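You operate a simulated robot arm through the tools that you are given. There is no shell and no other tool.

You are at the controls of a simulated robot arm. One attempt, no reset.

JOB
Set the missing rivet in the green hinge plate, then load the purple one.
Fine: slide out again; green plate in the red caddy, purple plate in the slide's nest.

Only the result counts: the job must be done as asked and must still hold three seconds after the hand-in. Knocking over, shifting, dropping, spilling or breaking anything else fails it.

ROBOT AND FRAMES
A 7-joint arm with a two-finger parallel gripper, fixed in place. Base frame: the origin is on the floor under the middle of its stand, x ahead of it, y to its left, z up; the work surface is at about z = 880. Readings come in mm, rad, newtons and seconds.
With the tool pointing down near the work surface it reaches from about 100 to 640 mm from the base axis. Its first joint turns from -1.152 to 1.152 rad. Payload 1.57 kg.
The TCP is the grasp point between the finger pads, 30 mm short of the fingertips. In the tool frame z runs along the fingers and y along their closing line. The gripper opens to 80 mm. The fingers are 17 mm wide and 12 mm thick; the gripper's body (40 by 82 mm) begins 80 mm behind the TCP.
Orientation is told as [roll, pitch, yaw] about the base's x, y, z axes, in that order, counted from this pose: with the fingers straight down and closing along the base's y, the tool's x points along the base's -x, its y along +y and its z along -z.

CONTROLS
- The arm moves only by the tool send_rows. Its argument "series" is a list of rows, each a list of 7 numbers: the gripper command, from -1 (fully open) to 1 (shut), values between in proportion, then the shift along the base's x, y, z in m, then the turn, a rotation vector about the base's x, y, z in degrees. In form: [[hand, tx, ty, tz, wx, wy, wz], ...]. A call has 1 to 20 rows; each row is the pose to reach, as a shift and turn from the pose commanded when the call began. A row lasts 0.2 s, in which the tool goes at most 50 mm and 0.15 rad; a call with a longer step from one row to the next is refused whole, and so is a gripper value outside its range. Where a pose cannot be reached the arm comes as near as it can. A force on the tool above 60 N (or 10 N above the force at the start of the call, whichever is more), or a blocked arm, ends the call early, and 0.2 s more pass. The fingers move at their own pace (about 72 mm/s each) and stop on an object; they squeeze with about 43 N. The grip force told is the motor's: it shows also when the fingers shut on nothing. Time passes only in rows, and 0.2 s behind the last, so rows that repeat a pose let the fingers close. It gives the time, the measured TCP pose, the force on the tool (base axes), the opening and the grip force at its end, in the units of the frame above (readings bear some noise), with the torque about the TCP (base axes, N m) and any sound that the robot's microphone picked up.
- Cameras (640 x 400 px; columns grow to the right, rows downward): "scene" is fixed at [66.2, 431.9, 1411.7]; the picture's right is [-0.67, -0.74, 0.00], its down [-0.43, 0.39, -0.81] and it looks along [0.61, -0.55, -0.58] (base axes); focal length 293 px, centre (320, 200). "wrist" rides on the gripper at [72, -7, -122] in the tool frame; the picture's right is [0.09, 1.00, 0.00], its down [-0.84, 0.08, -0.54] and it looks along [-0.54, 0.05, 0.84] (tool axes); focal length 238 px, centre (320, 200). There is no depth. A picture from a camera that has moved, and an enlarged one, comes with that camera's place and axes in the base frame and with its lens. The place of the scene camera against the robot may be out by one fixed shift of up to 18 mm in any direction.
- camera(camera): a new picture of that camera. It takes no simulated time.
- inspect(camera, box): a new picture of the part [left, top, right, bottom] of that camera's present view, enlarged. It takes no simulated time.
- sign_off(): hands the job in; it is judged then, once.

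Nothing tells you positions but the pictures and the camera data. Unless the task says otherwise, let go and move clear before handing in.

The tools are called as name(argument=value, ...) on one line, values as JSON. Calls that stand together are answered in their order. send_rows: Moves the arm, as the interface text tells. Its arguments: {"type":"object","properties":{"series":{"type":"array","items":{"type":"array","items":{"type":"number"}}}},"required":["series"]} The other tools are called the same way: camera (camera) takes a picture; inspect (camera, box) takes an enlarged picture of a part of a camera's view; sign_off () hands the job in.

At the start:

```text
t: 0.0
tcp_pos: [307.2, 82.5, 1246.3]
orientation: [-0.001, 0.001, -0.001]
wrist_force: [0.5, 0.3, 0.4]
wrist_torque: [0.01, 0.02, 0.0]
opening: 80.0
finger_force: 0.0
```

scene: 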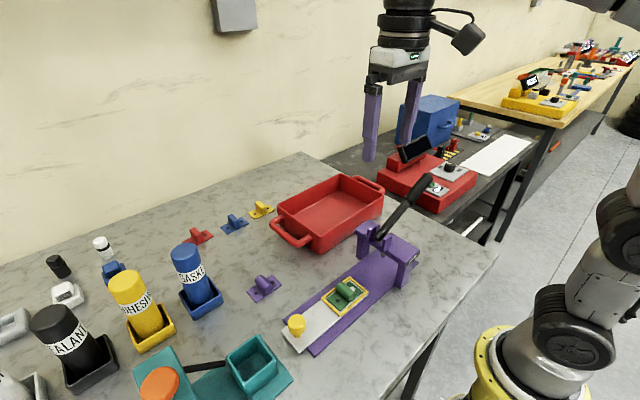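
wrist: 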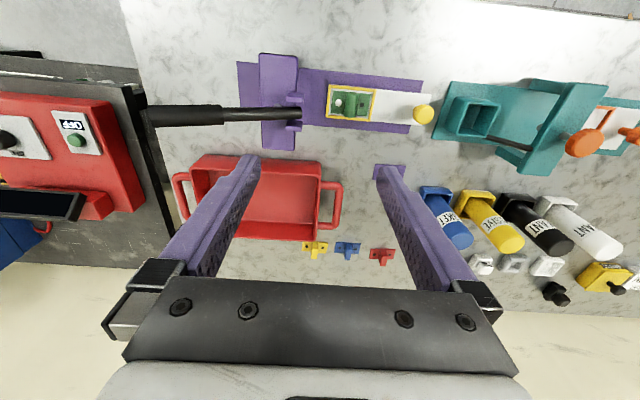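

I see a purple lever press with a slide holding the green hinge plate, a red caddy, and four hinge plates (the purple one stands apart from yellow, blue and red). First I'll take enlarged pictures to understand the press.

inspect(camera="scene", box=[230, 160, 470, 360])

inspect(camera="wrist", box=[140, 30, 460, 280])

inspect(camera="scene", box=[100, 180, 320, 400])

inspect(camera="wrist", box=[300, 60, 460, 160])

```text
2.00 times, centred on (350, 260) of scene
camera zoom: at [66.2, 431.9, 1411.7], right [-0.67, -0.74, 0.0], down [-0.43, 0.39, -0.81], along [0.61, -0.55, -0.58], focal length 586 px, centre (260, 80)
```

zoom: 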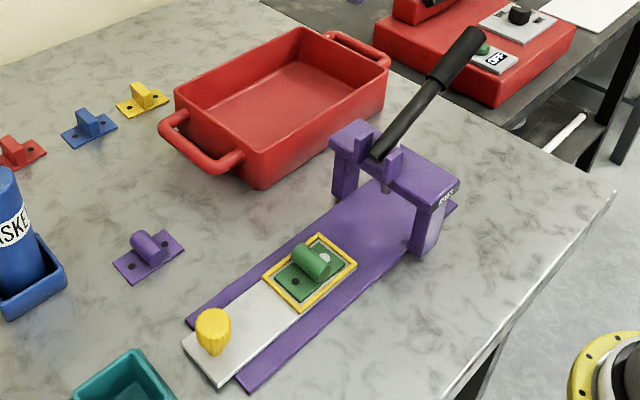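

```text
1.60 times, centred on (300, 155) of wrist
camera zoom: at [236.3, 75.2, 1369.9], right [-0.09, 1.0, 0.0], down [0.84, 0.08, 0.54], along [0.54, 0.05, -0.84], focal length 381 px, centre (352, 272)
```

zoom: 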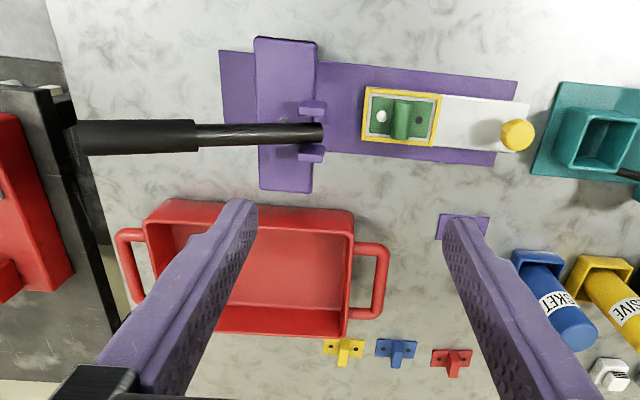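

```text
1.82 times, centred on (210, 290) of scene
camera zoom: at [66.2, 431.9, 1411.7], right [-0.67, -0.74, 0.0], down [-0.43, 0.39, -0.81], along [0.61, -0.55, -0.58], focal length 532 px, centre (520, 36)
```

zoom: 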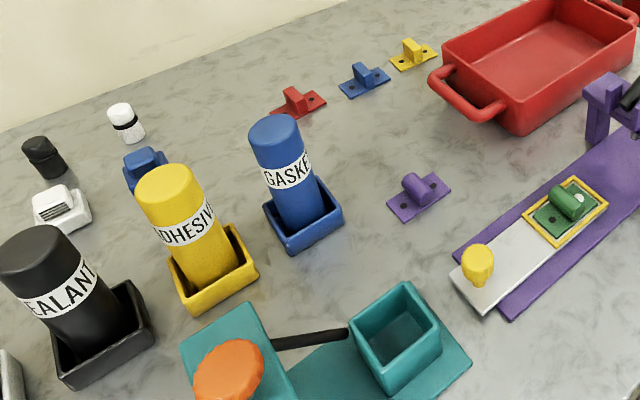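

```text
4.00 times, centred on (380, 110) of wrist
camera zoom: at [236.3, 75.2, 1369.9], right [-0.09, 1.0, 0.0], down [0.84, 0.08, 0.54], along [0.54, 0.05, -0.84], focal length 953 px, centre (80, 560)
```

zoom: 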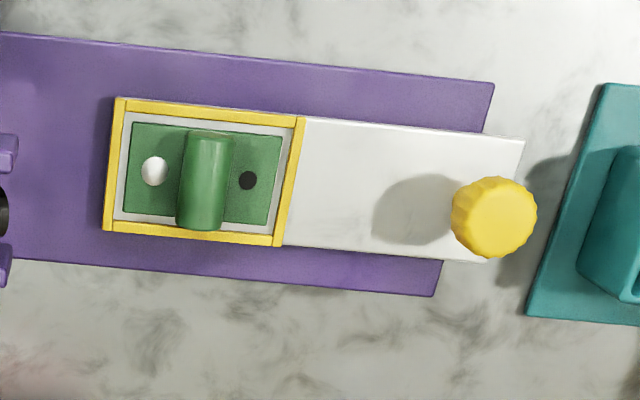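

The green plate sits in the nest with the rivet missing on the knob side, and the lever runs from about (316,52,1011) to (332,-136,1058). I'll move the wrist camera closer over the press, staying high.

send_rows(series=[[-1, -0.03, 0.01, -0.02, 0, 0, 0], [-1, -0.06, 0.02, -0.045, 0, 0, 0], [-1, -0.09, 0.03, -0.07, 0, 0, 0], [-1, -0.12, 0.04, -0.096, 0, 0, 0], [-1, -0.12, 0.04, -0.096, 0, 0, 0]])

camera(camera="wrist")

```text
t: 1.2
tcp_pos: [187.4, 119.5, 1149.2]
orientation: [-0.002, 0.0, 0.0]
wrist_force: [-0.2, -0.1, -0.3]
wrist_torque: [0.0, 0.01, -0.02]
opening: 80.1
finger_force: 0.0
```

```text
taken
camera wrist: at [117.4, 113.1, 1272.0], right [-0.09, 1.0, 0.0], down [0.84, 0.08, 0.54], along [0.54, 0.05, -0.84], focal length 238 px, centre (320, 200)
```

wrist: 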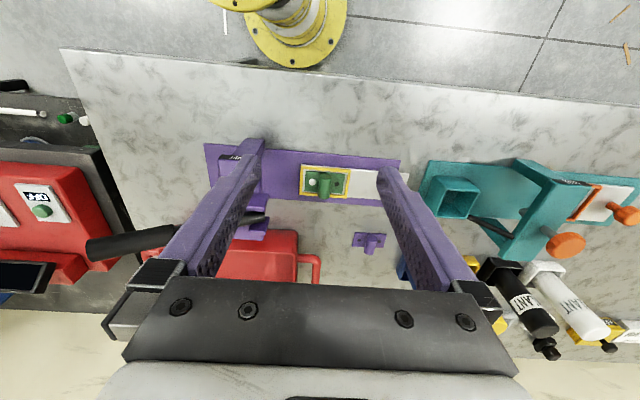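

The press sits in the upper middle of this view, partly hidden by the fingers. I'll enlarge both views to see the punch and the slide stops.

inspect(camera="wrist", box=[200, 130, 420, 260])

inspect(camera="scene", box=[335, 190, 435, 300])

inspect(camera="scene", box=[270, 260, 390, 360])

```text
2.91 times, centred on (310, 195) of wrist
camera zoom: at [117.4, 113.1, 1272.0], right [-0.09, 1.0, 0.0], down [0.84, 0.08, 0.54], along [0.54, 0.05, -0.84], focal length 693 px, centre (349, 214)
```

zoom: 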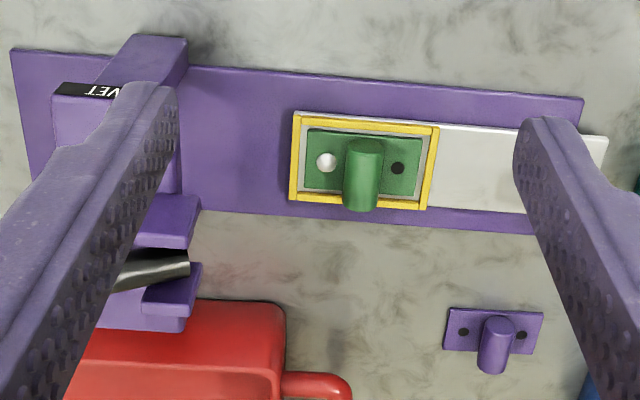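

```text
3.64 times, centred on (385, 245) of scene
camera zoom: at [66.2, 431.9, 1411.7], right [-0.67, -0.74, 0.0], down [-0.43, 0.39, -0.81], along [0.61, -0.55, -0.58], focal length 1065 px, centre (84, 36)
```

zoom: 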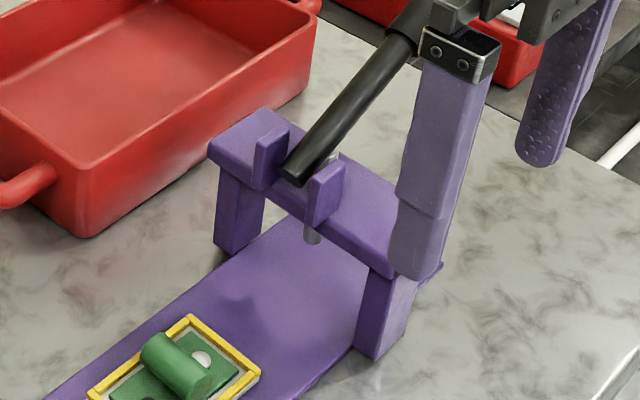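

```text
4.00 times, centred on (330, 310) of scene
camera zoom: at [66.2, 431.9, 1411.7], right [-0.67, -0.74, 0.0], down [-0.43, 0.39, -0.81], along [0.61, -0.55, -0.58], focal length 1171 px, centre (280, -240)
```

zoom: 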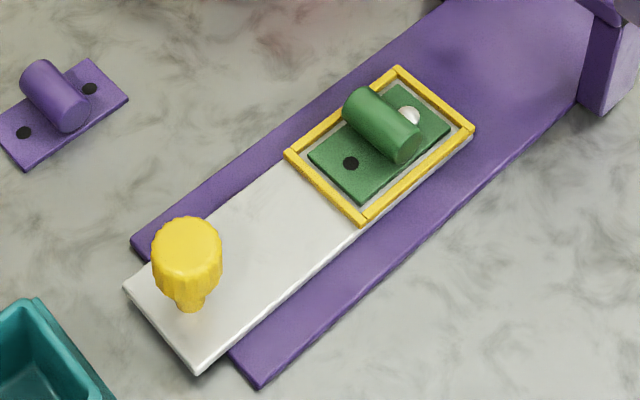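

The slide runs along y at x≈320, nest centre at about y=140, knob near (318,265,930), punch near y≈17. I'll go above the knob at a safe height with the fingers partly closed and check the alignment.

send_rows(series=[[-0.5, 0.022, 0.024, -0.02, 0, 0, 0], [-0.5, 0.044, 0.048, -0.04, 0, 0, 0], [-0.5, 0.066, 0.072, -0.06, 0, 0, 0], [-0.5, 0.088, 0.096, -0.08, 0, 0, 0], [-0.5, 0.11, 0.12, -0.1, 0, 0, 0], [-0.5, 0.131, 0.142, -0.12, 0, 0, 0], [-0.5, 0.131, 0.142, -0.12, 0, 0, 0]])

camera(camera="wrist")

camera(camera="scene")

```text
t: 2.8
tcp_pos: [320.3, 265.7, 1030.9]
orientation: [-0.001, -0.001, -0.001]
wrist_force: [-0.4, 0.1, -0.7]
wrist_torque: [-0.01, 0.03, -0.04]
opening: 60.1
finger_force: 0.1
```

```text
taken
camera wrist: at [248.7, 258.5, 1153.0], right [-0.09, 1.0, 0.0], down [0.84, 0.08, 0.54], along [0.54, 0.05, -0.84], focal length 238 px, centre (320, 200)
```

wrist: 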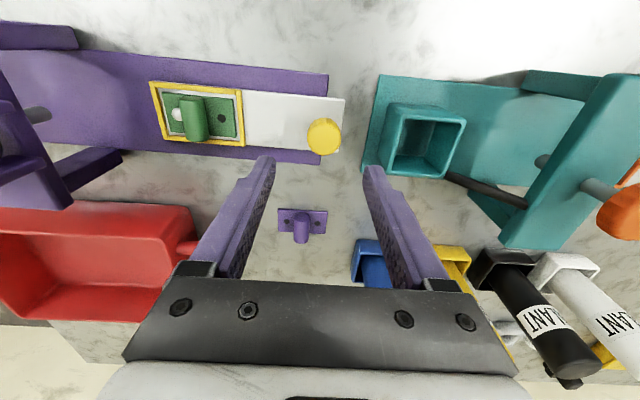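

```text
taken
```

scene: 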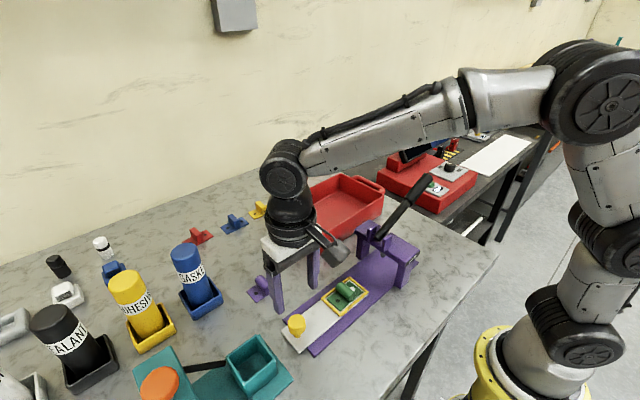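

The knob is right under the fingers at about (316,267). I'll look at the punch and the press mouth in detail from here before touching anything.

inspect(camera="wrist", box=[0, 40, 200, 220])

inspect(camera="wrist", box=[140, 60, 380, 210])

inspect(camera="scene", box=[340, 160, 440, 290])

```text
2.22 times, centred on (100, 130) of wrist
camera zoom: at [248.7, 258.5, 1153.0], right [-0.09, 1.0, 0.0], down [0.84, 0.08, 0.54], along [0.54, 0.05, -0.84], focal length 530 px, centre (809, 356)
```

zoom: 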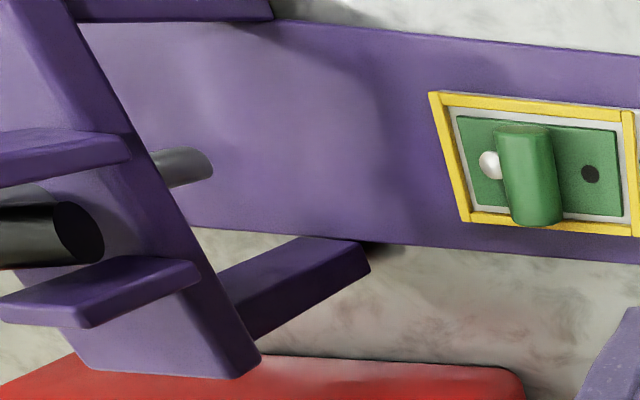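

```text
2.67 times, centred on (260, 135) of wrist
camera zoom: at [248.7, 258.5, 1153.0], right [-0.09, 1.0, 0.0], down [0.84, 0.08, 0.54], along [0.54, 0.05, -0.84], focal length 636 px, centre (480, 373)
```

zoom: 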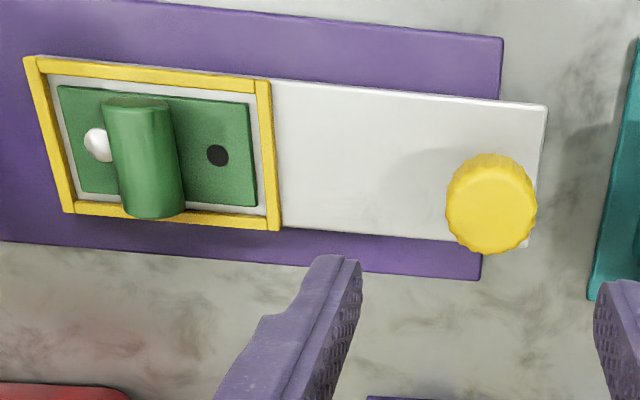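

```text
3.08 times, centred on (390, 225) of scene
camera zoom: at [66.2, 432.0, 1411.7], right [-0.67, -0.74, 0.0], down [-0.43, 0.39, -0.81], along [0.61, -0.55, -0.58], focal length 901 px, centre (105, 123)
```

zoom: 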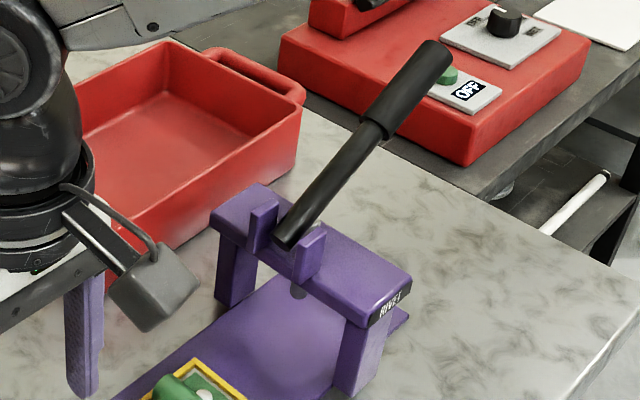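

The approach looks clear: knob centred between fingers, the teal box rim stays over 15 mm away from the outer finger. I'll lower onto the knob and grip it.

send_rows(series=[[-0.5, -0.002, 0.001, -0.03, 0, 0, 0], [-0.5, -0.003, 0.001, -0.06, 0, 0, 0], [-0.5, -0.003, 0.001, -0.085, 0, 0, 0], [-0.5, -0.003, 0.001, -0.098, 0, 0, 0], [-0.5, -0.003, 0.001, -0.098, 0, 0, 0]])

camera(camera="wrist")

inspect(camera="scene", box=[220, 240, 380, 360])

```text
t: 4.0
tcp_pos: [315.5, 265.3, 931.4]
orientation: [0.0, 0.001, 0.002]
wrist_force: [-0.7, -0.7, 0.1]
wrist_torque: [-0.02, -0.01, 0.0]
opening: 60.0
finger_force: 0.0
```

```text
taken
camera wrist: at [245.1, 258.3, 1055.1], right [-0.09, 1.0, 0.0], down [0.84, 0.08, 0.54], along [0.54, 0.05, -0.84], focal length 238 px, centre (320, 200)
```

wrist: 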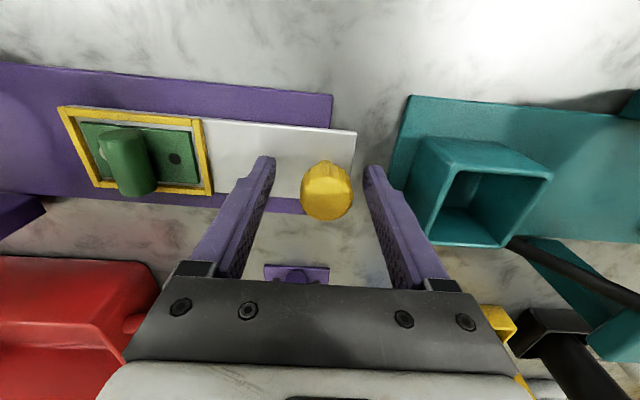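

```text
3.33 times, centred on (300, 300) of scene
camera zoom: at [66.2, 431.9, 1411.7], right [-0.67, -0.74, 0.0], down [-0.43, 0.39, -0.81], along [0.61, -0.55, -0.58], focal length 976 px, centre (387, -133)
```

zoom: 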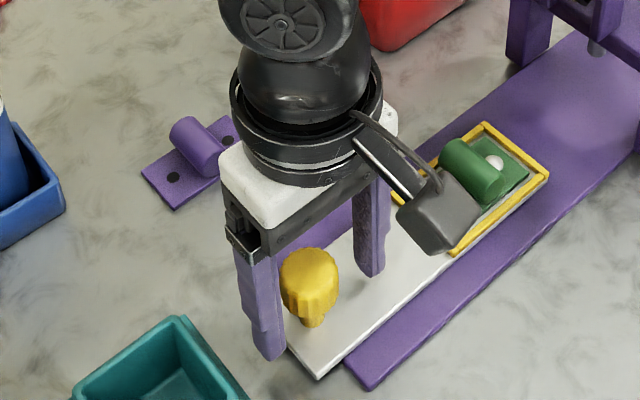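

The fingers straddle the knob, which is about 3 mm toward +y of centre. I'll nudge over and close on it.

send_rows(series=[[-0.5, 0, 0.003, 0, 0, 0, 0], [0, 0, 0.003, 0, 0, 0, 0], [1, 0, 0.003, 0, 0, 0, 0], [1, 0, 0.003, 0, 0, 0, 0], [1, 0, 0.003, 0, 0, 0, 0]])

camera(camera="wrist")

```text
t: 5.2
tcp_pos: [314.9, 268.0, 934.8]
orientation: [0.001, 0.0, 0.002]
wrist_force: [-1.0, 3.4, -1.0]
wrist_torque: [-0.15, -0.2, 0.08]
opening: 31.8
finger_force: 40.4
```

```text
taken
camera wrist: at [244.9, 261.4, 1055.8], right [-0.09, 1.0, 0.0], down [0.84, 0.08, 0.54], along [0.54, 0.05, -0.84], focal length 238 px, centre (320, 200)
```

wrist: 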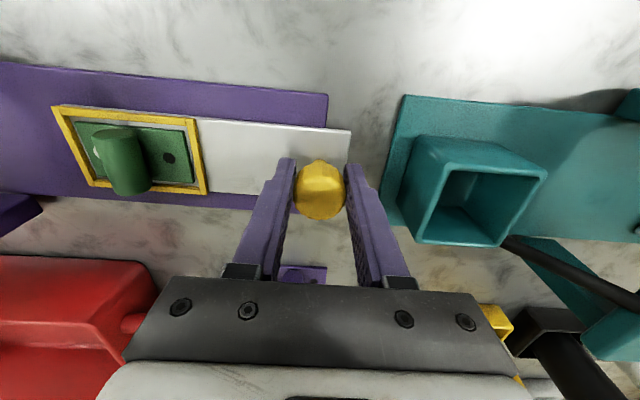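

Knob gripped firmly (opening 31.8 mm). Now I'll push the slide in toward the press, 90 mm first, watching the force.

send_rows(series=[[1, 0, -0.01, 0, 0, 0, 0], [1, 0, -0.02, 0, 0, 0, 0], [1, 0, -0.03, 0, 0, 0, 0], [1, 0, -0.04, 0, 0, 0, 0], [1, 0, -0.05, 0, 0, 0, 0], [1, 0, -0.06, 0, 0, 0, 0], [1, 0, -0.07, 0, 0, 0, 0], [1, 0, -0.08, 0, 0, 0, 0], [1, 0, -0.09, 0, 0, 0, 0]])

camera(camera="wrist")

inspect(camera="scene", box=[300, 180, 460, 310])

```text
t: 7.2
tcp_pos: [315.8, 178.9, 933.0]
orientation: [-0.001, 0.0, 0.0]
wrist_force: [9.7, 1.0, -6.4]
wrist_torque: [0.16, 0.97, -0.08]
opening: 31.5
finger_force: 40.5
```

```text
taken
camera wrist: at [244.9, 171.3, 1055.8], right [-0.09, 1.0, 0.0], down [0.84, 0.08, 0.54], along [0.54, 0.05, -0.84], focal length 238 px, centre (320, 200)
```

wrist: 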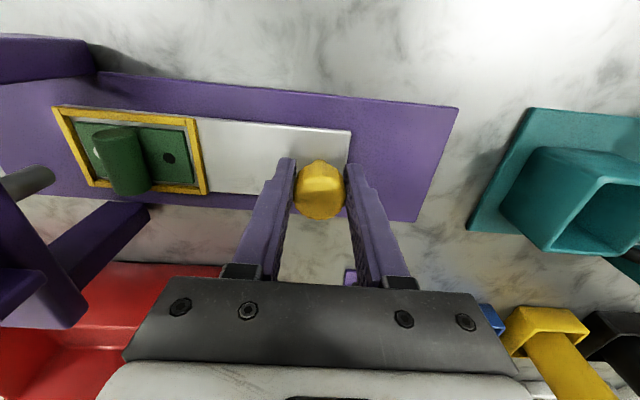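

```text
3.08 times, centred on (380, 245) of scene
camera zoom: at [66.5, 432.0, 1411.7], right [-0.67, -0.74, 0.0], down [-0.43, 0.39, -0.81], along [0.61, -0.55, -0.58], focal length 901 px, centre (135, 62)
```

zoom: 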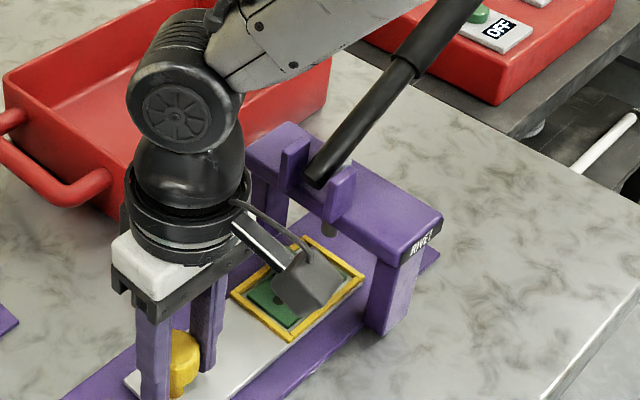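

The slide moves freely; nest is now at about y=50. I'll ease x by about 1 mm to relieve the side force and continue in until it stops.

send_rows(series=[[1, 0.001, -0.006, 0, 0, 0, 0], [1, 0.001, -0.012, 0, 0, 0, 0], [1, 0.001, -0.018, 0, 0, 0, 0], [1, 0.001, -0.024, 0, 0, 0, 0], [1, 0.001, -0.03, 0, 0, 0, 0], [1, 0.001, -0.036, 0, 0, 0, 0]])

camera(camera="wrist")

inspect(camera="scene", box=[300, 180, 460, 310])

```text
t: 8.6
tcp_pos: [315.7, 141.0, 934.4]
orientation: [-0.002, 0.004, -0.001]
wrist_force: [-2.7, 0.4, -11.5]
wrist_torque: [0.35, -0.6, 0.01]
opening: 31.8
finger_force: 40.3
```

```text
taken
camera wrist: at [245.4, 134.5, 1056.2], right [-0.09, 1.0, 0.0], down [0.84, 0.08, 0.54], along [0.54, 0.05, -0.84], focal length 238 px, centre (320, 200)
```

wrist: 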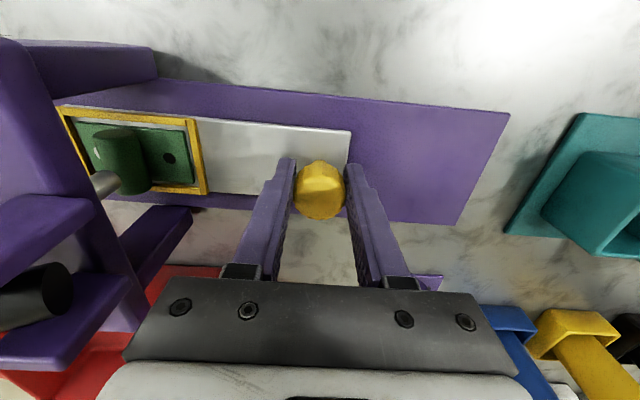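

```text
3.08 times, centred on (380, 245) of scene
camera zoom: at [66.2, 432.0, 1411.7], right [-0.67, -0.74, 0.0], down [-0.43, 0.39, -0.81], along [0.61, -0.55, -0.58], focal length 901 px, centre (135, 62)
```

zoom: 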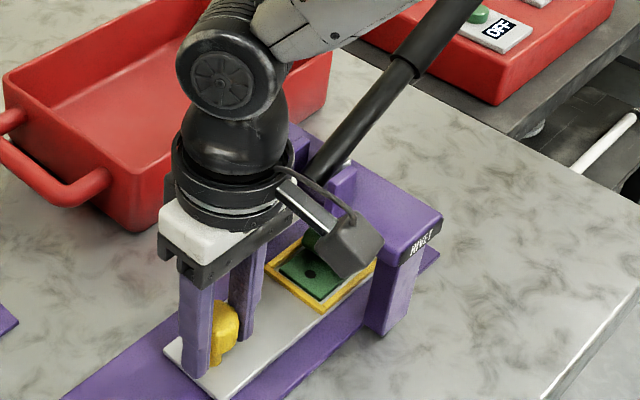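

The slide has gone in about 127 mm with no stop yet; the missing hole is still a bit short of the punch. I'll zoom to measure the remaining distance.

inspect(camera="wrist", box=[50, 100, 210, 210])

inspect(camera="scene", box=[350, 210, 430, 280])

```text
3.64 times, centred on (130, 155) of wrist
camera zoom: at [245.4, 134.5, 1056.2], right [-0.09, 1.0, 0.0], down [0.84, 0.08, 0.54], along [0.54, 0.05, -0.84], focal length 867 px, centre (1011, 364)
```

zoom: 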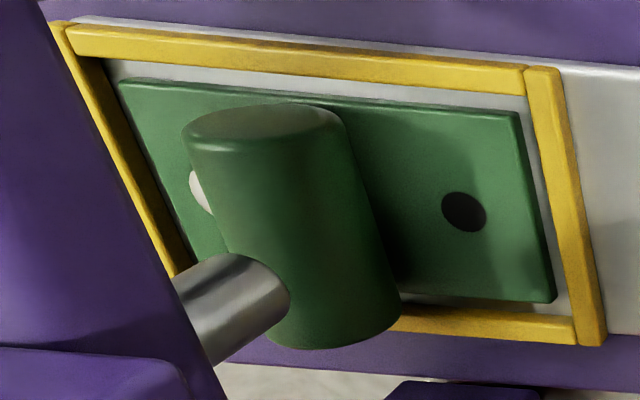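

```text
5.71 times, centred on (390, 245) of scene
camera zoom: at [66.2, 432.0, 1411.7], right [-0.67, -0.74, 0.0], down [-0.43, 0.39, -0.81], along [0.61, -0.55, -0.58], focal length 1673 px, centre (-80, -57)
```

zoom: 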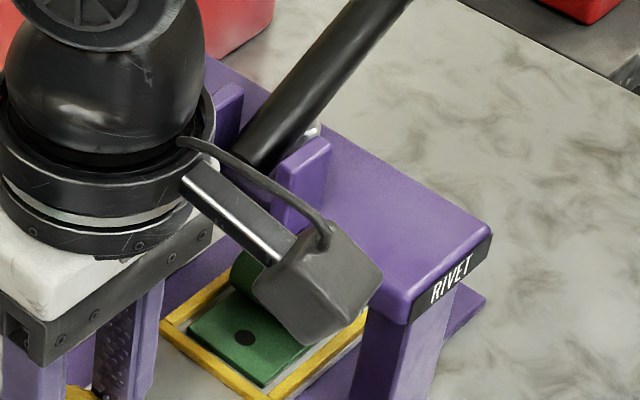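

The missing hole is at about y≈32 and the punch axis at about y≈18.5, so roughly 13–14 mm remain. I'll push slowly and feel for a stop.

send_rows(series=[[1, 0, -0.003, 0.001, 0, 0, 0], [1, 0, -0.006, 0.001, 0, 0, 0], [1, 0, -0.009, 0.001, 0, 0, 0], [1, 0, -0.011, 0.001, 0, 0, 0], [1, 0, -0.011, 0.001, 0, 0, 0]])

inspect(camera="wrist", box=[50, 100, 210, 210])

```text
t: 9.8
tcp_pos: [315.6, 130.0, 932.8]
orientation: [-0.002, 0.003, 0.002]
wrist_force: [0.4, -0.1, -27.8]
wrist_torque: [0.37, 0.17, 0.01]
opening: 31.9
finger_force: 40.6
```

```text
3.64 times, centred on (130, 155) of wrist
camera zoom: at [245.3, 123.4, 1056.7], right [-0.09, 1.0, 0.0], down [0.84, 0.08, 0.54], along [0.54, 0.05, -0.84], focal length 867 px, centre (1011, 364)
```

zoom: 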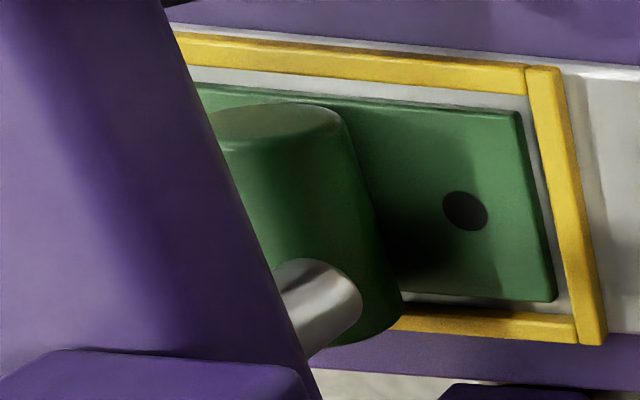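

About 3 mm remain by the image geometry. I'll relieve the vertical pull and creep in further, feeling for a stop.

send_rows(series=[[1, 0, 0, -0.0015, 0, 0, 0], [1, 0, -0.001, -0.0017, 0, 0, 0], [1, 0, -0.002, -0.0017, 0, 0, 0], [1, 0, -0.002, -0.0017, 0, 0, 0]])

inspect(camera="wrist", box=[110, 120, 190, 200])

```text
t: 10.8
tcp_pos: [315.6, 128.5, 935.5]
orientation: [-0.001, 0.0, 0.0]
wrist_force: [-15.9, 0.6, 7.8]
wrist_torque: [-0.22, 0.64, -0.02]
opening: 31.7
finger_force: 40.5
```

```text
5.00 times, centred on (150, 160) of wrist
camera zoom: at [245.0, 122.1, 1056.5], right [-0.09, 1.0, 0.0], down [0.84, 0.08, 0.54], along [0.54, 0.05, -0.84], focal length 1192 px, centre (1170, 400)
```

zoom: 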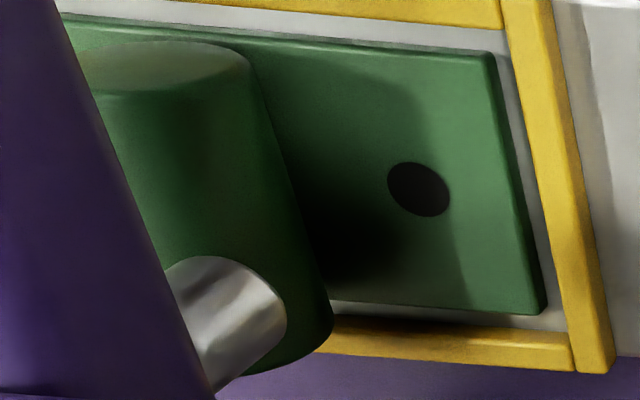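

Still no stop felt; image geometry says 2–4 mm more. I'll creep 2 mm and look again.

send_rows(series=[[1, -0.0005, -0.001, 0.0003, 0, 0, 0], [1, -0.0005, -0.002, 0.0003, 0, 0, 0], [1, -0.0005, -0.002, 0.0003, 0, 0, 0]])

inspect(camera="wrist", box=[110, 120, 190, 200])

```text
t: 11.6
tcp_pos: [314.7, 126.5, 934.9]
orientation: [0.001, -0.002, -0.001]
wrist_force: [-11.5, -2.2, 14.8]
wrist_torque: [0.17, 0.79, 0.03]
opening: 31.9
finger_force: 40.5
```

```text
5.00 times, centred on (150, 160) of wrist
camera zoom: at [244.9, 120.2, 1056.4], right [-0.09, 1.0, 0.0], down [0.84, 0.08, 0.54], along [0.54, 0.05, -0.84], focal length 1192 px, centre (1170, 400)
```

zoom: 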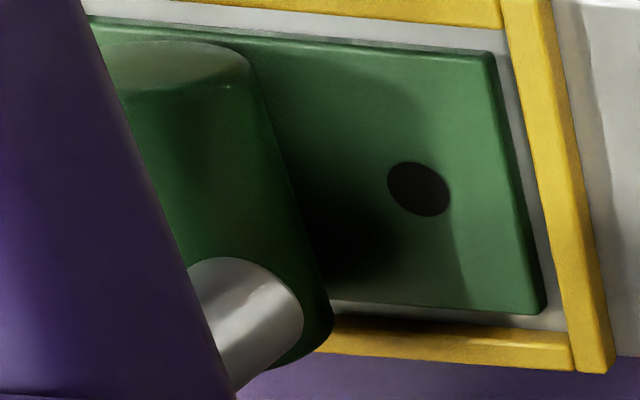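

Roughly 0–2 mm left. I'll push gently a few mm more to find whether an end stop defines the position.

send_rows(series=[[1, 0, -0.001, -0.0005, 0, 0, 0], [1, 0, -0.002, -0.0005, 0, 0, 0], [1, 0, -0.003, -0.0005, 0, 0, 0], [1, 0, -0.004, -0.0005, 0, 0, 0]])

inspect(camera="wrist", box=[110, 120, 190, 200])

camera(camera="scene")

```text
t: 12.6
tcp_pos: [315.5, 125.3, 932.8]
orientation: [0.005, -0.003, 0.001]
wrist_force: [-15.4, 27.5, 20.6]
wrist_torque: [-0.35, 0.37, 0.22]
opening: 31.9
finger_force: 41.0
```

```text
5.00 times, centred on (150, 160) of wrist
camera zoom: at [244.7, 117.9, 1056.0], right [-0.09, 1.0, 0.0], down [0.83, 0.08, 0.55], along [0.54, 0.05, -0.84], focal length 1192 px, centre (1170, 400)
```

zoom: 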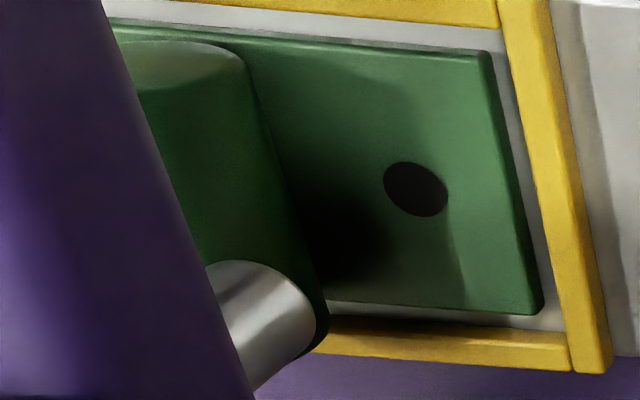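

```text
taken
```

scene: 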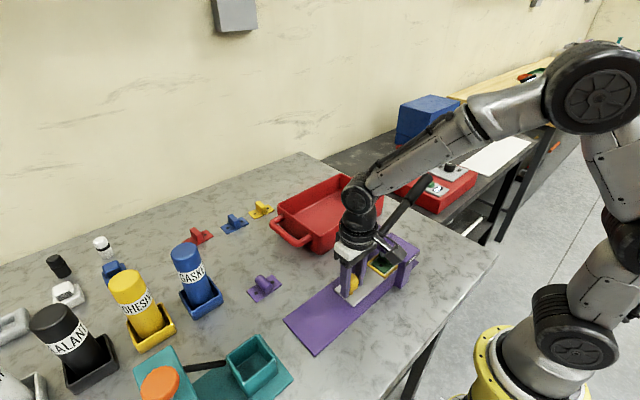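

The force rose to 27 N along y: the slide is on its end stop and the missing hole lines up with the punch. I'll relax the push, release the knob and rise clear.

send_rows(series=[[1, 0, 0.0012, 0.0008, 0, 0, 0], [0.1, 0, 0.0012, 0.0008, 0, 0, 0], [-0.4, 0, 0.0012, 0.0008, 0, 0, 0], [-0.5, 0, 0.0012, 0.0008, 0, 0, 0], [-0.5, 0, 0.0012, 0.03, 0, 0, 0], [-0.5, 0, 0.004, 0.07, 0, 0, 0], [-0.5, 0, 0.004, 0.11, 0, 0, 0], [-0.5, 0, 0.004, 0.15, 0, 0, 0], [-0.5, 0, 0.004, 0.19, 0, 0, 0], [-0.5, 0, 0.004, 0.19, 0, 0, 0]])

camera(camera="wrist")

inspect(camera="scene", box=[280, 150, 480, 350])

```text
t: 14.8
tcp_pos: [315.2, 127.1, 1122.9]
orientation: [0.0, 0.002, -0.001]
wrist_force: [-0.4, 0.2, -0.5]
wrist_torque: [0.02, 0.0, 0.02]
opening: 59.9
finger_force: 0.0
```

```text
taken
camera wrist: at [245.6, 120.2, 1244.5], right [-0.09, 1.0, 0.0], down [0.84, 0.08, 0.54], along [0.54, 0.05, -0.84], focal length 238 px, centre (320, 200)
```

wrist: 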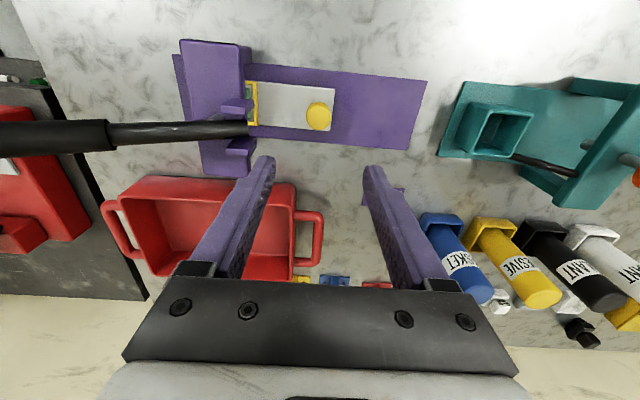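

```text
2.00 times, centred on (380, 250) of scene
camera zoom: at [66.2, 431.9, 1411.7], right [-0.67, -0.74, 0.0], down [-0.43, 0.39, -0.81], along [0.61, -0.55, -0.58], focal length 586 px, centre (200, 100)
```

zoom: 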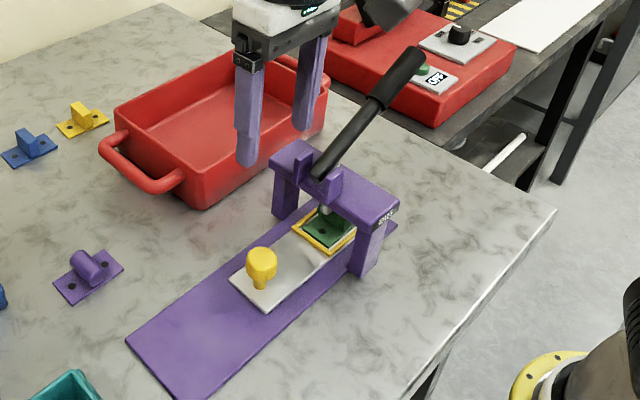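

The slide stays at its stop. I'll check the punch against the hole from the scene camera and locate the lever handle precisely.

inspect(camera="scene", box=[365, 220, 425, 280])

inspect(camera="scene", box=[370, 160, 440, 250])

inspect(camera="wrist", box=[0, 30, 260, 190])

```text
6.67 times, centred on (395, 250) of scene
camera zoom: at [66.2, 431.9, 1411.7], right [-0.67, -0.74, 0.0], down [-0.43, 0.39, -0.81], along [0.61, -0.55, -0.58], focal length 1952 px, centre (-180, -133)
```

zoom: 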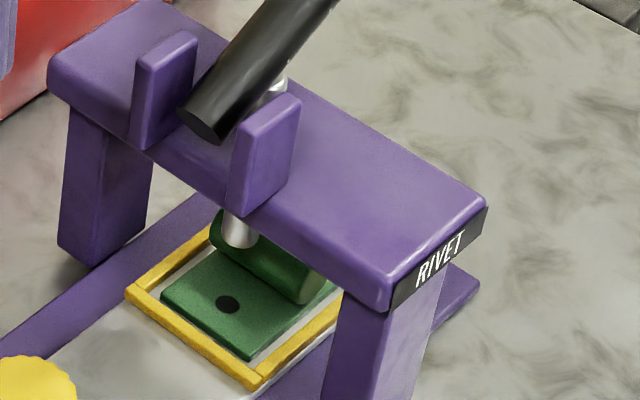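

```text
4.44 times, centred on (405, 205) of scene
camera zoom: at [66.2, 431.9, 1411.7], right [-0.67, -0.74, 0.0], down [-0.43, 0.39, -0.81], along [0.61, -0.55, -0.58], focal length 1301 px, centre (-58, 178)
```

zoom: 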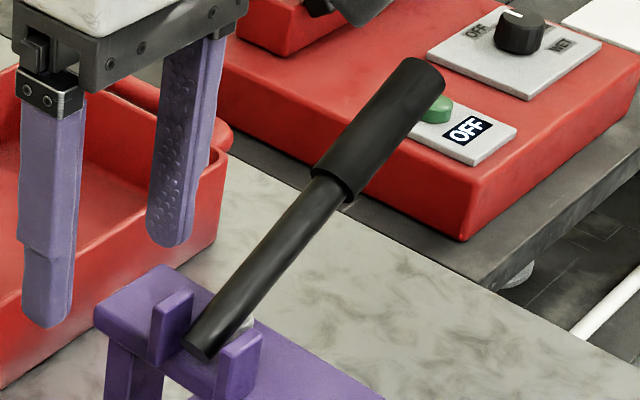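

```text
2.46 times, centred on (130, 110) of wrist
camera zoom: at [245.6, 120.2, 1244.5], right [-0.09, 1.0, 0.0], down [0.84, 0.08, 0.54], along [0.54, 0.05, -0.84], focal length 587 px, centre (788, 422)
```

zoom: 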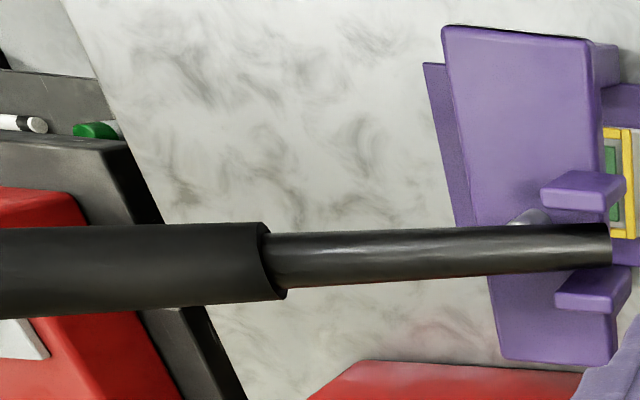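

The punch axis projects exactly onto the empty hole. The handle runs from about (322,-50,1048) up to (322,-118,1081); I'll go above it with the gripper turned 90° so the fingers can straddle it.

send_rows(series=[[-0.5, 0.0, 0.0, 0.03, 0, 0, 8], [-0.5, 0.0, -0.01, 0.047, 0, 0, 16], [-0.5, 0.001, -0.03, 0.047, 0, 0, 24], [-0.5, 0.001, -0.05, 0.047, 0, 0, 32], [-0.5, 0.002, -0.07, 0.047, 0, 0, 40], [-0.5, 0.003, -0.09, 0.047, 0, 0, 48], [-0.5, 0.004, -0.115, 0.047, 0, 0, 56], [-0.5, 0.005, -0.14, 0.047, 0, 0, 64], [-0.5, 0.006, -0.165, 0.047, 0, 0, 72], [-0.5, 0.006, -0.19, 0.047, 0, 0, 80], [-0.5, 0.006, -0.212, 0.047, 0, 0, 88], [-0.5, 0.006, -0.212, 0.047, 0, 0, 90], [-0.5, 0.006, -0.212, 0.047, 0, 0, 90]])

camera(camera="wrist")

camera(camera="scene")

```text
t: 17.6
tcp_pos: [321.6, -85.6, 1170.6]
orientation: [0.0, 0.001, 1.571]
wrist_force: [-0.1, -0.4, -0.5]
wrist_torque: [0.0, 0.02, 0.01]
opening: 59.9
finger_force: 0.0
```

```text
taken
camera wrist: at [329.0, -157.5, 1292.5], right [-1.0, -0.09, 0.0], down [-0.08, 0.84, 0.54], along [-0.05, 0.54, -0.84], focal length 238 px, centre (320, 200)
```

wrist: 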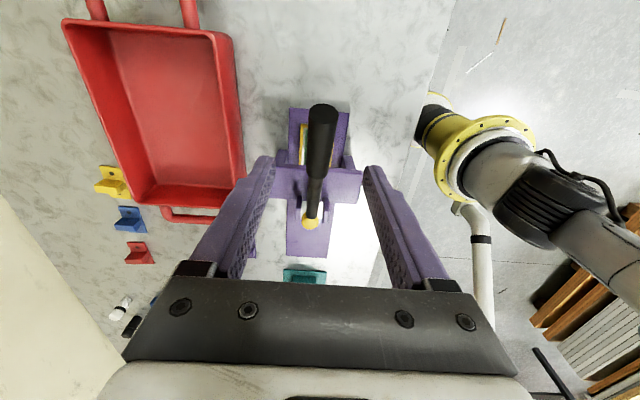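

```text
taken
```

scene: 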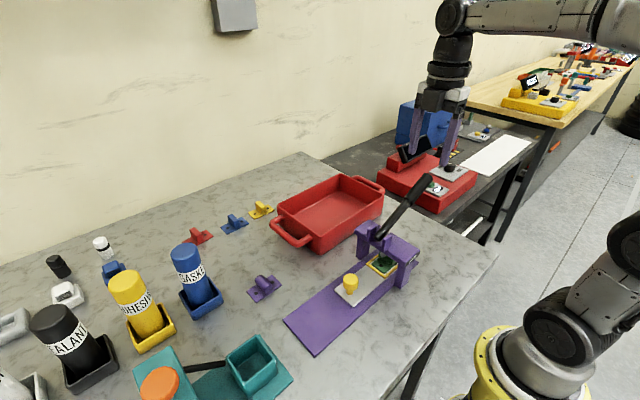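

The handle is centred between the fingers in x (≈322). I'll descend so that the handle lies between the pads at about (322,-88,1069) and close on it.

send_rows(series=[[-0.5, 0.0, -0.002, -0.035, 0, 0, 0], [-0.5, 0.0, -0.002, -0.07, 0, 0, 0], [-0.5, 0.0, -0.002, -0.1, 0, 0, 0], [-0.5, 0.0, -0.002, -0.1, 0, 0, 0]])

camera(camera="wrist")

inspect(camera="scene", box=[340, 110, 480, 260])

```text
t: 18.6
tcp_pos: [320.5, -87.2, 1068.7]
orientation: [0.0, 0.0, 1.572]
wrist_force: [-0.3, 0.8, 0.0]
wrist_torque: [0.03, 0.02, 0.02]
opening: 60.1
finger_force: 0.1
```

```text
taken
camera wrist: at [329.1, -158.7, 1190.8], right [-1.0, -0.09, 0.0], down [-0.08, 0.84, 0.54], along [-0.05, 0.54, -0.84], focal length 238 px, centre (320, 200)
```

wrist: 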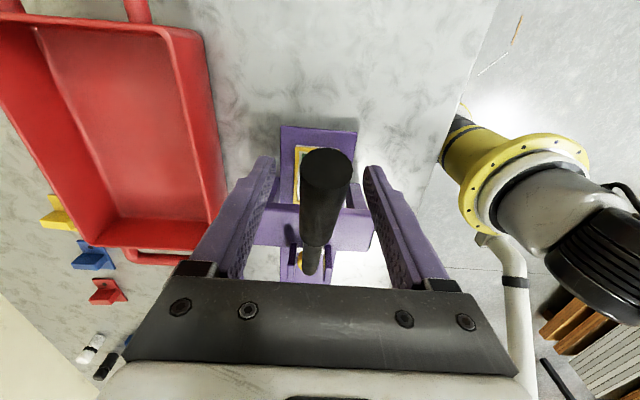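

```text
2.67 times, centred on (410, 185) of scene
camera zoom: at [66.2, 431.9, 1411.7], right [-0.67, -0.74, 0.0], down [-0.43, 0.39, -0.81], along [0.61, -0.55, -0.58], focal length 781 px, centre (80, 240)
```

zoom: 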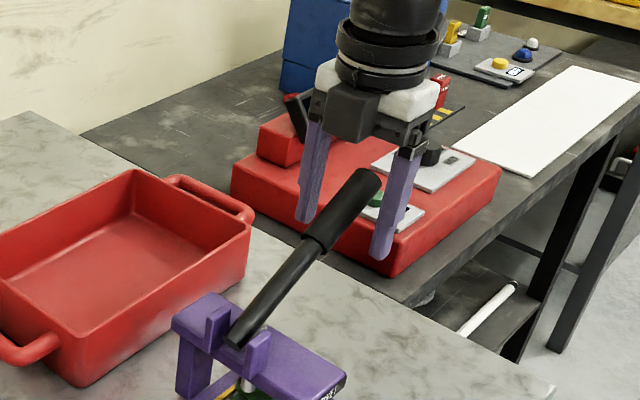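

The handle lies right at the grasp point between the fingers. I'll close on it.

send_rows(series=[[0, 0.0, 0.0, 0.0, 0, 0, 0], [0.6, 0, 0, 0, 0, 0, 0], [1, 0, 0, 0, 0, 0, 0], [1, 0, 0, 0, 0, 0, 0], [1, 0, 0, 0, 0, 0, 0]])

camera(camera="wrist")

inspect(camera="scene", box=[340, 110, 480, 260])

```text
t: 19.8
tcp_pos: [321.6, -86.8, 1068.7]
orientation: [0.001, 0.0, 1.572]
wrist_force: [-11.7, -0.9, 0.4]
wrist_torque: [0.01, -0.06, 0.03]
opening: 17.5
finger_force: 32.0
```

```text
taken
camera wrist: at [328.5, -158.8, 1191.0], right [-1.0, -0.09, 0.0], down [-0.08, 0.84, 0.54], along [-0.05, 0.54, -0.84], focal length 238 px, centre (320, 200)
```

wrist: 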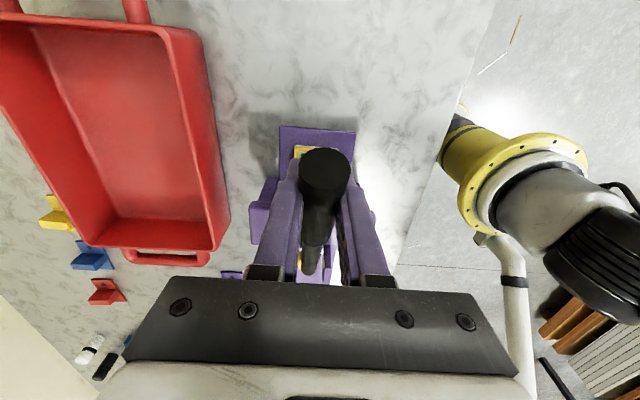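

```text
2.67 times, centred on (410, 185) of scene
camera zoom: at [65.8, 431.9, 1411.7], right [-0.67, -0.74, 0.0], down [-0.43, 0.39, -0.81], along [0.61, -0.55, -0.58], focal length 781 px, centre (80, 240)
```

zoom: 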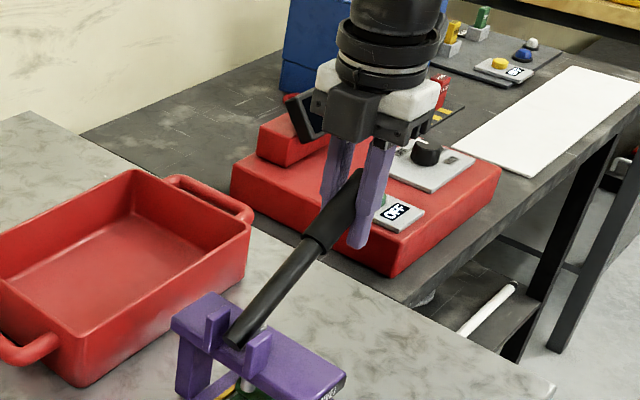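

Handle gripped (17.5 mm). Now I'll swing it down along an arc about the pivot, first part only, watching the force.

send_rows(series=[[1, -0.0005, -0.003, -0.0068, 0, 0, 0], [1, -0.0005, -0.0057, -0.0135, 0, 0, 0], [1, -0.0005, -0.0077, -0.0194, 0, 0, 0], [1, -0.0005, -0.0094, -0.0254, 0, 0, 0], [1, -0.0005, -0.0109, -0.0315, 0, 0, 0], [1, -0.0005, -0.0121, -0.0376, 0, 0, 0]])

inspect(camera="scene", box=[340, 130, 480, 280])

camera(camera="wrist")

```text
t: 21.2
tcp_pos: [319.4, -98.2, 1032.6]
orientation: [0.0, 0.001, 1.573]
wrist_force: [-17.7, -6.3, 8.4]
wrist_torque: [1.01, -0.13, 0.01]
opening: 17.5
finger_force: 31.8
```

```text
2.67 times, centred on (410, 205) of scene
camera zoom: at [65.6, 431.8, 1411.8], right [-0.67, -0.74, 0.0], down [-0.43, 0.39, -0.81], along [0.61, -0.55, -0.58], focal length 781 px, centre (80, 187)
```

zoom: 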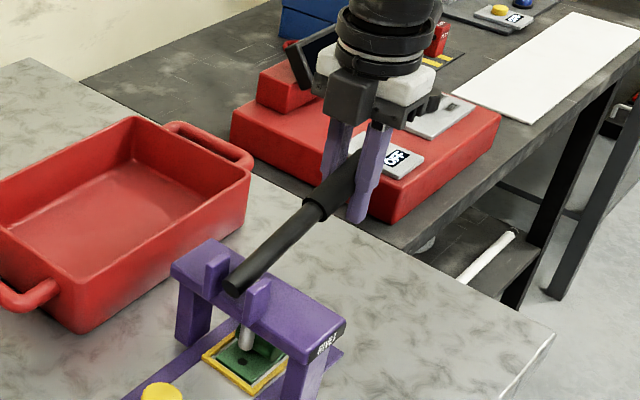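

```text
taken
camera wrist: at [328.5, -170.9, 1155.2], right [-1.0, -0.09, 0.0], down [-0.08, 0.84, 0.54], along [-0.05, 0.54, -0.84], focal length 238 px, centre (320, 200)
```

wrist: 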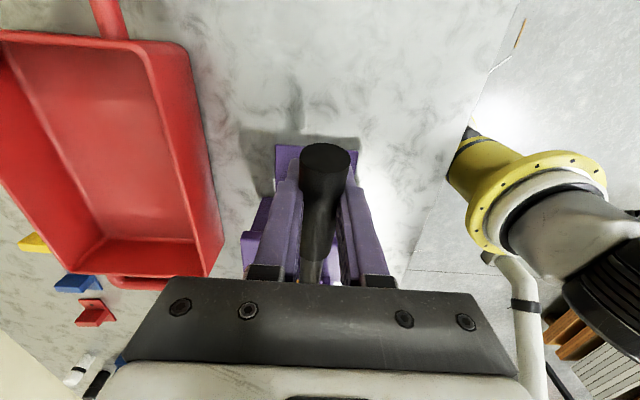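

The lever follows and the punch is coming down with only 8 N of resistance. I'll ease x a little and continue the arc.

send_rows(series=[[1, -0.001, -0.001, -0.006, 0, 0, 0], [1, -0.001, -0.0017, -0.0124, 0, 0, 0], [1, -0.001, -0.002, -0.0186, 0, 0, 0], [1, -0.001, -0.0022, -0.0249, 0, 0, 0], [1, -0.001, -0.002, -0.0311, 0, 0, 0], [1, -0.001, -0.0017, -0.0374, 0, 0, 0]])

inspect(camera="scene", box=[340, 130, 480, 280])

inspect(camera="scene", box=[365, 215, 435, 285])

```text
t: 22.6
tcp_pos: [319.2, -101.9, 993.4]
orientation: [-0.004, 0.002, 1.571]
wrist_force: [-8.6, -18.3, 6.2]
wrist_torque: [1.07, -0.1, 0.01]
opening: 17.4
finger_force: 32.1
```

```text
2.67 times, centred on (410, 205) of scene
camera zoom: at [65.9, 431.4, 1411.9], right [-0.67, -0.74, 0.0], down [-0.43, 0.39, -0.81], along [0.61, -0.54, -0.58], focal length 781 px, centre (80, 187)
```

zoom: 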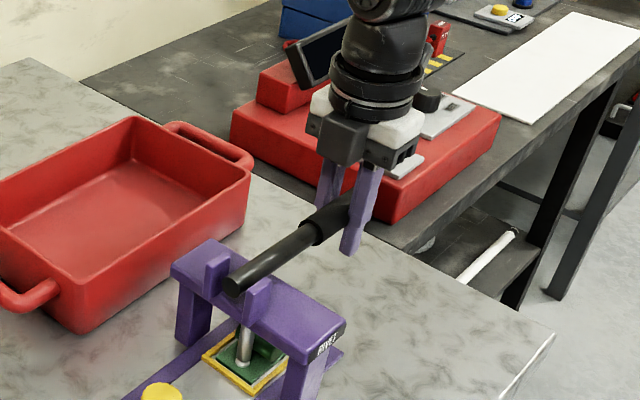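

```text
5.71 times, centred on (400, 250) of scene
camera zoom: at [65.9, 431.4, 1411.9], right [-0.67, -0.74, 0.0], down [-0.43, 0.39, -0.81], along [0.61, -0.54, -0.58], focal length 1673 px, centre (-137, -86)
```

zoom: 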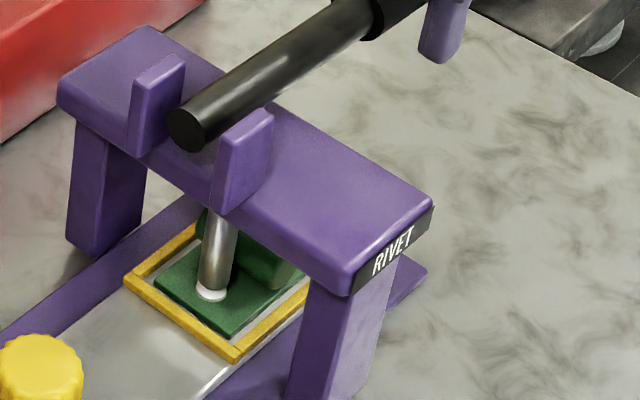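

The punch has nearly reached the plate, with a bright rivet head at its tip. I'll continue down gently until it seats.

send_rows(series=[[1, -0.0005, -0.001, -0.004, 0, 0, 0], [1, -0.0005, -0.001, -0.008, 0, 0, 0], [1, -0.0005, -0.001, -0.012, 0, 0, 0], [1, -0.0005, -0.0005, -0.016, 0, 0, 0], [1, -0.0005, 0, -0.02, 0, 0, 0]])

inspect(camera="scene", box=[365, 215, 435, 285])

```text
t: 23.8
tcp_pos: [320.0, -100.5, 976.2]
orientation: [-0.007, 0.002, 1.573]
wrist_force: [-5.1, 1.6, 34.5]
wrist_torque: [0.25, -0.07, -0.05]
opening: 17.3
finger_force: 32.6
```

```text
5.71 times, centred on (400, 250) of scene
camera zoom: at [65.7, 432.1, 1411.7], right [-0.67, -0.74, 0.0], down [-0.43, 0.39, -0.82], along [0.61, -0.55, -0.58], focal length 1673 px, centre (-137, -86)
```

zoom: 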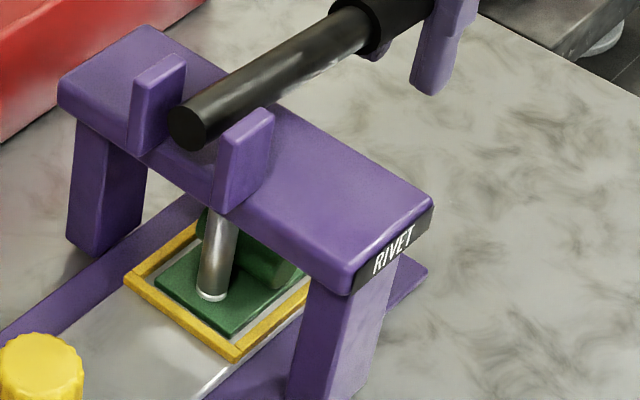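

Resistance is 34 N now but I'm not sure the lever moved with the fingers. I'll look at the grip on the handle.

inspect(camera="scene", box=[380, 160, 470, 260])

camera(camera="wrist")

inspect(camera="scene", box=[375, 245, 415, 280])

```text
4.00 times, centred on (425, 210) of scene
camera zoom: at [65.7, 432.1, 1411.7], right [-0.67, -0.74, 0.0], down [-0.43, 0.39, -0.82], along [0.61, -0.55, -0.58], focal length 1171 px, centre (-100, 160)
```

zoom: 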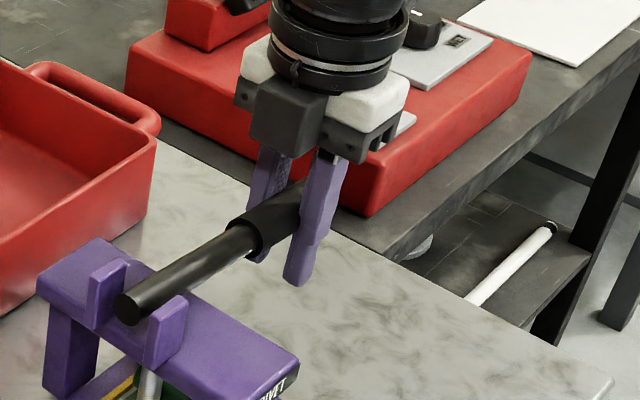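

```text
taken
camera wrist: at [327.5, -172.9, 1099.2], right [-1.0, -0.09, -0.01], down [-0.08, 0.84, 0.54], along [-0.04, 0.54, -0.84], focal length 238 px, centre (320, 200)
```

wrist: 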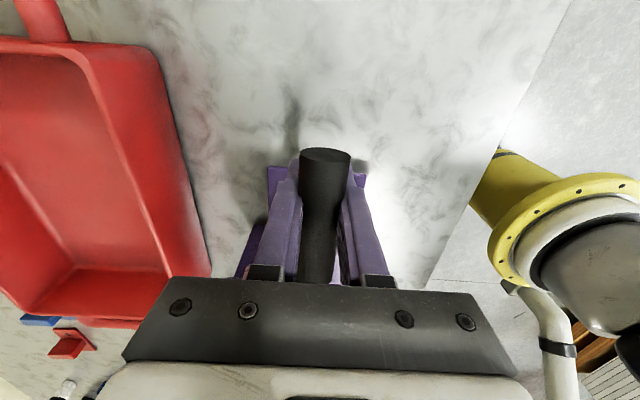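

```text
11.43 times, centred on (395, 262) of scene
camera zoom: at [65.7, 432.1, 1411.7], right [-0.67, -0.74, 0.0], down [-0.43, 0.39, -0.82], along [0.61, -0.55, -0.58], focal length 3346 px, centre (-537, -514)
```

zoom: 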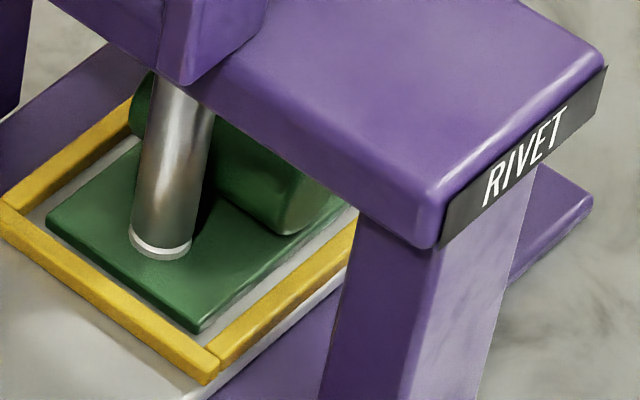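

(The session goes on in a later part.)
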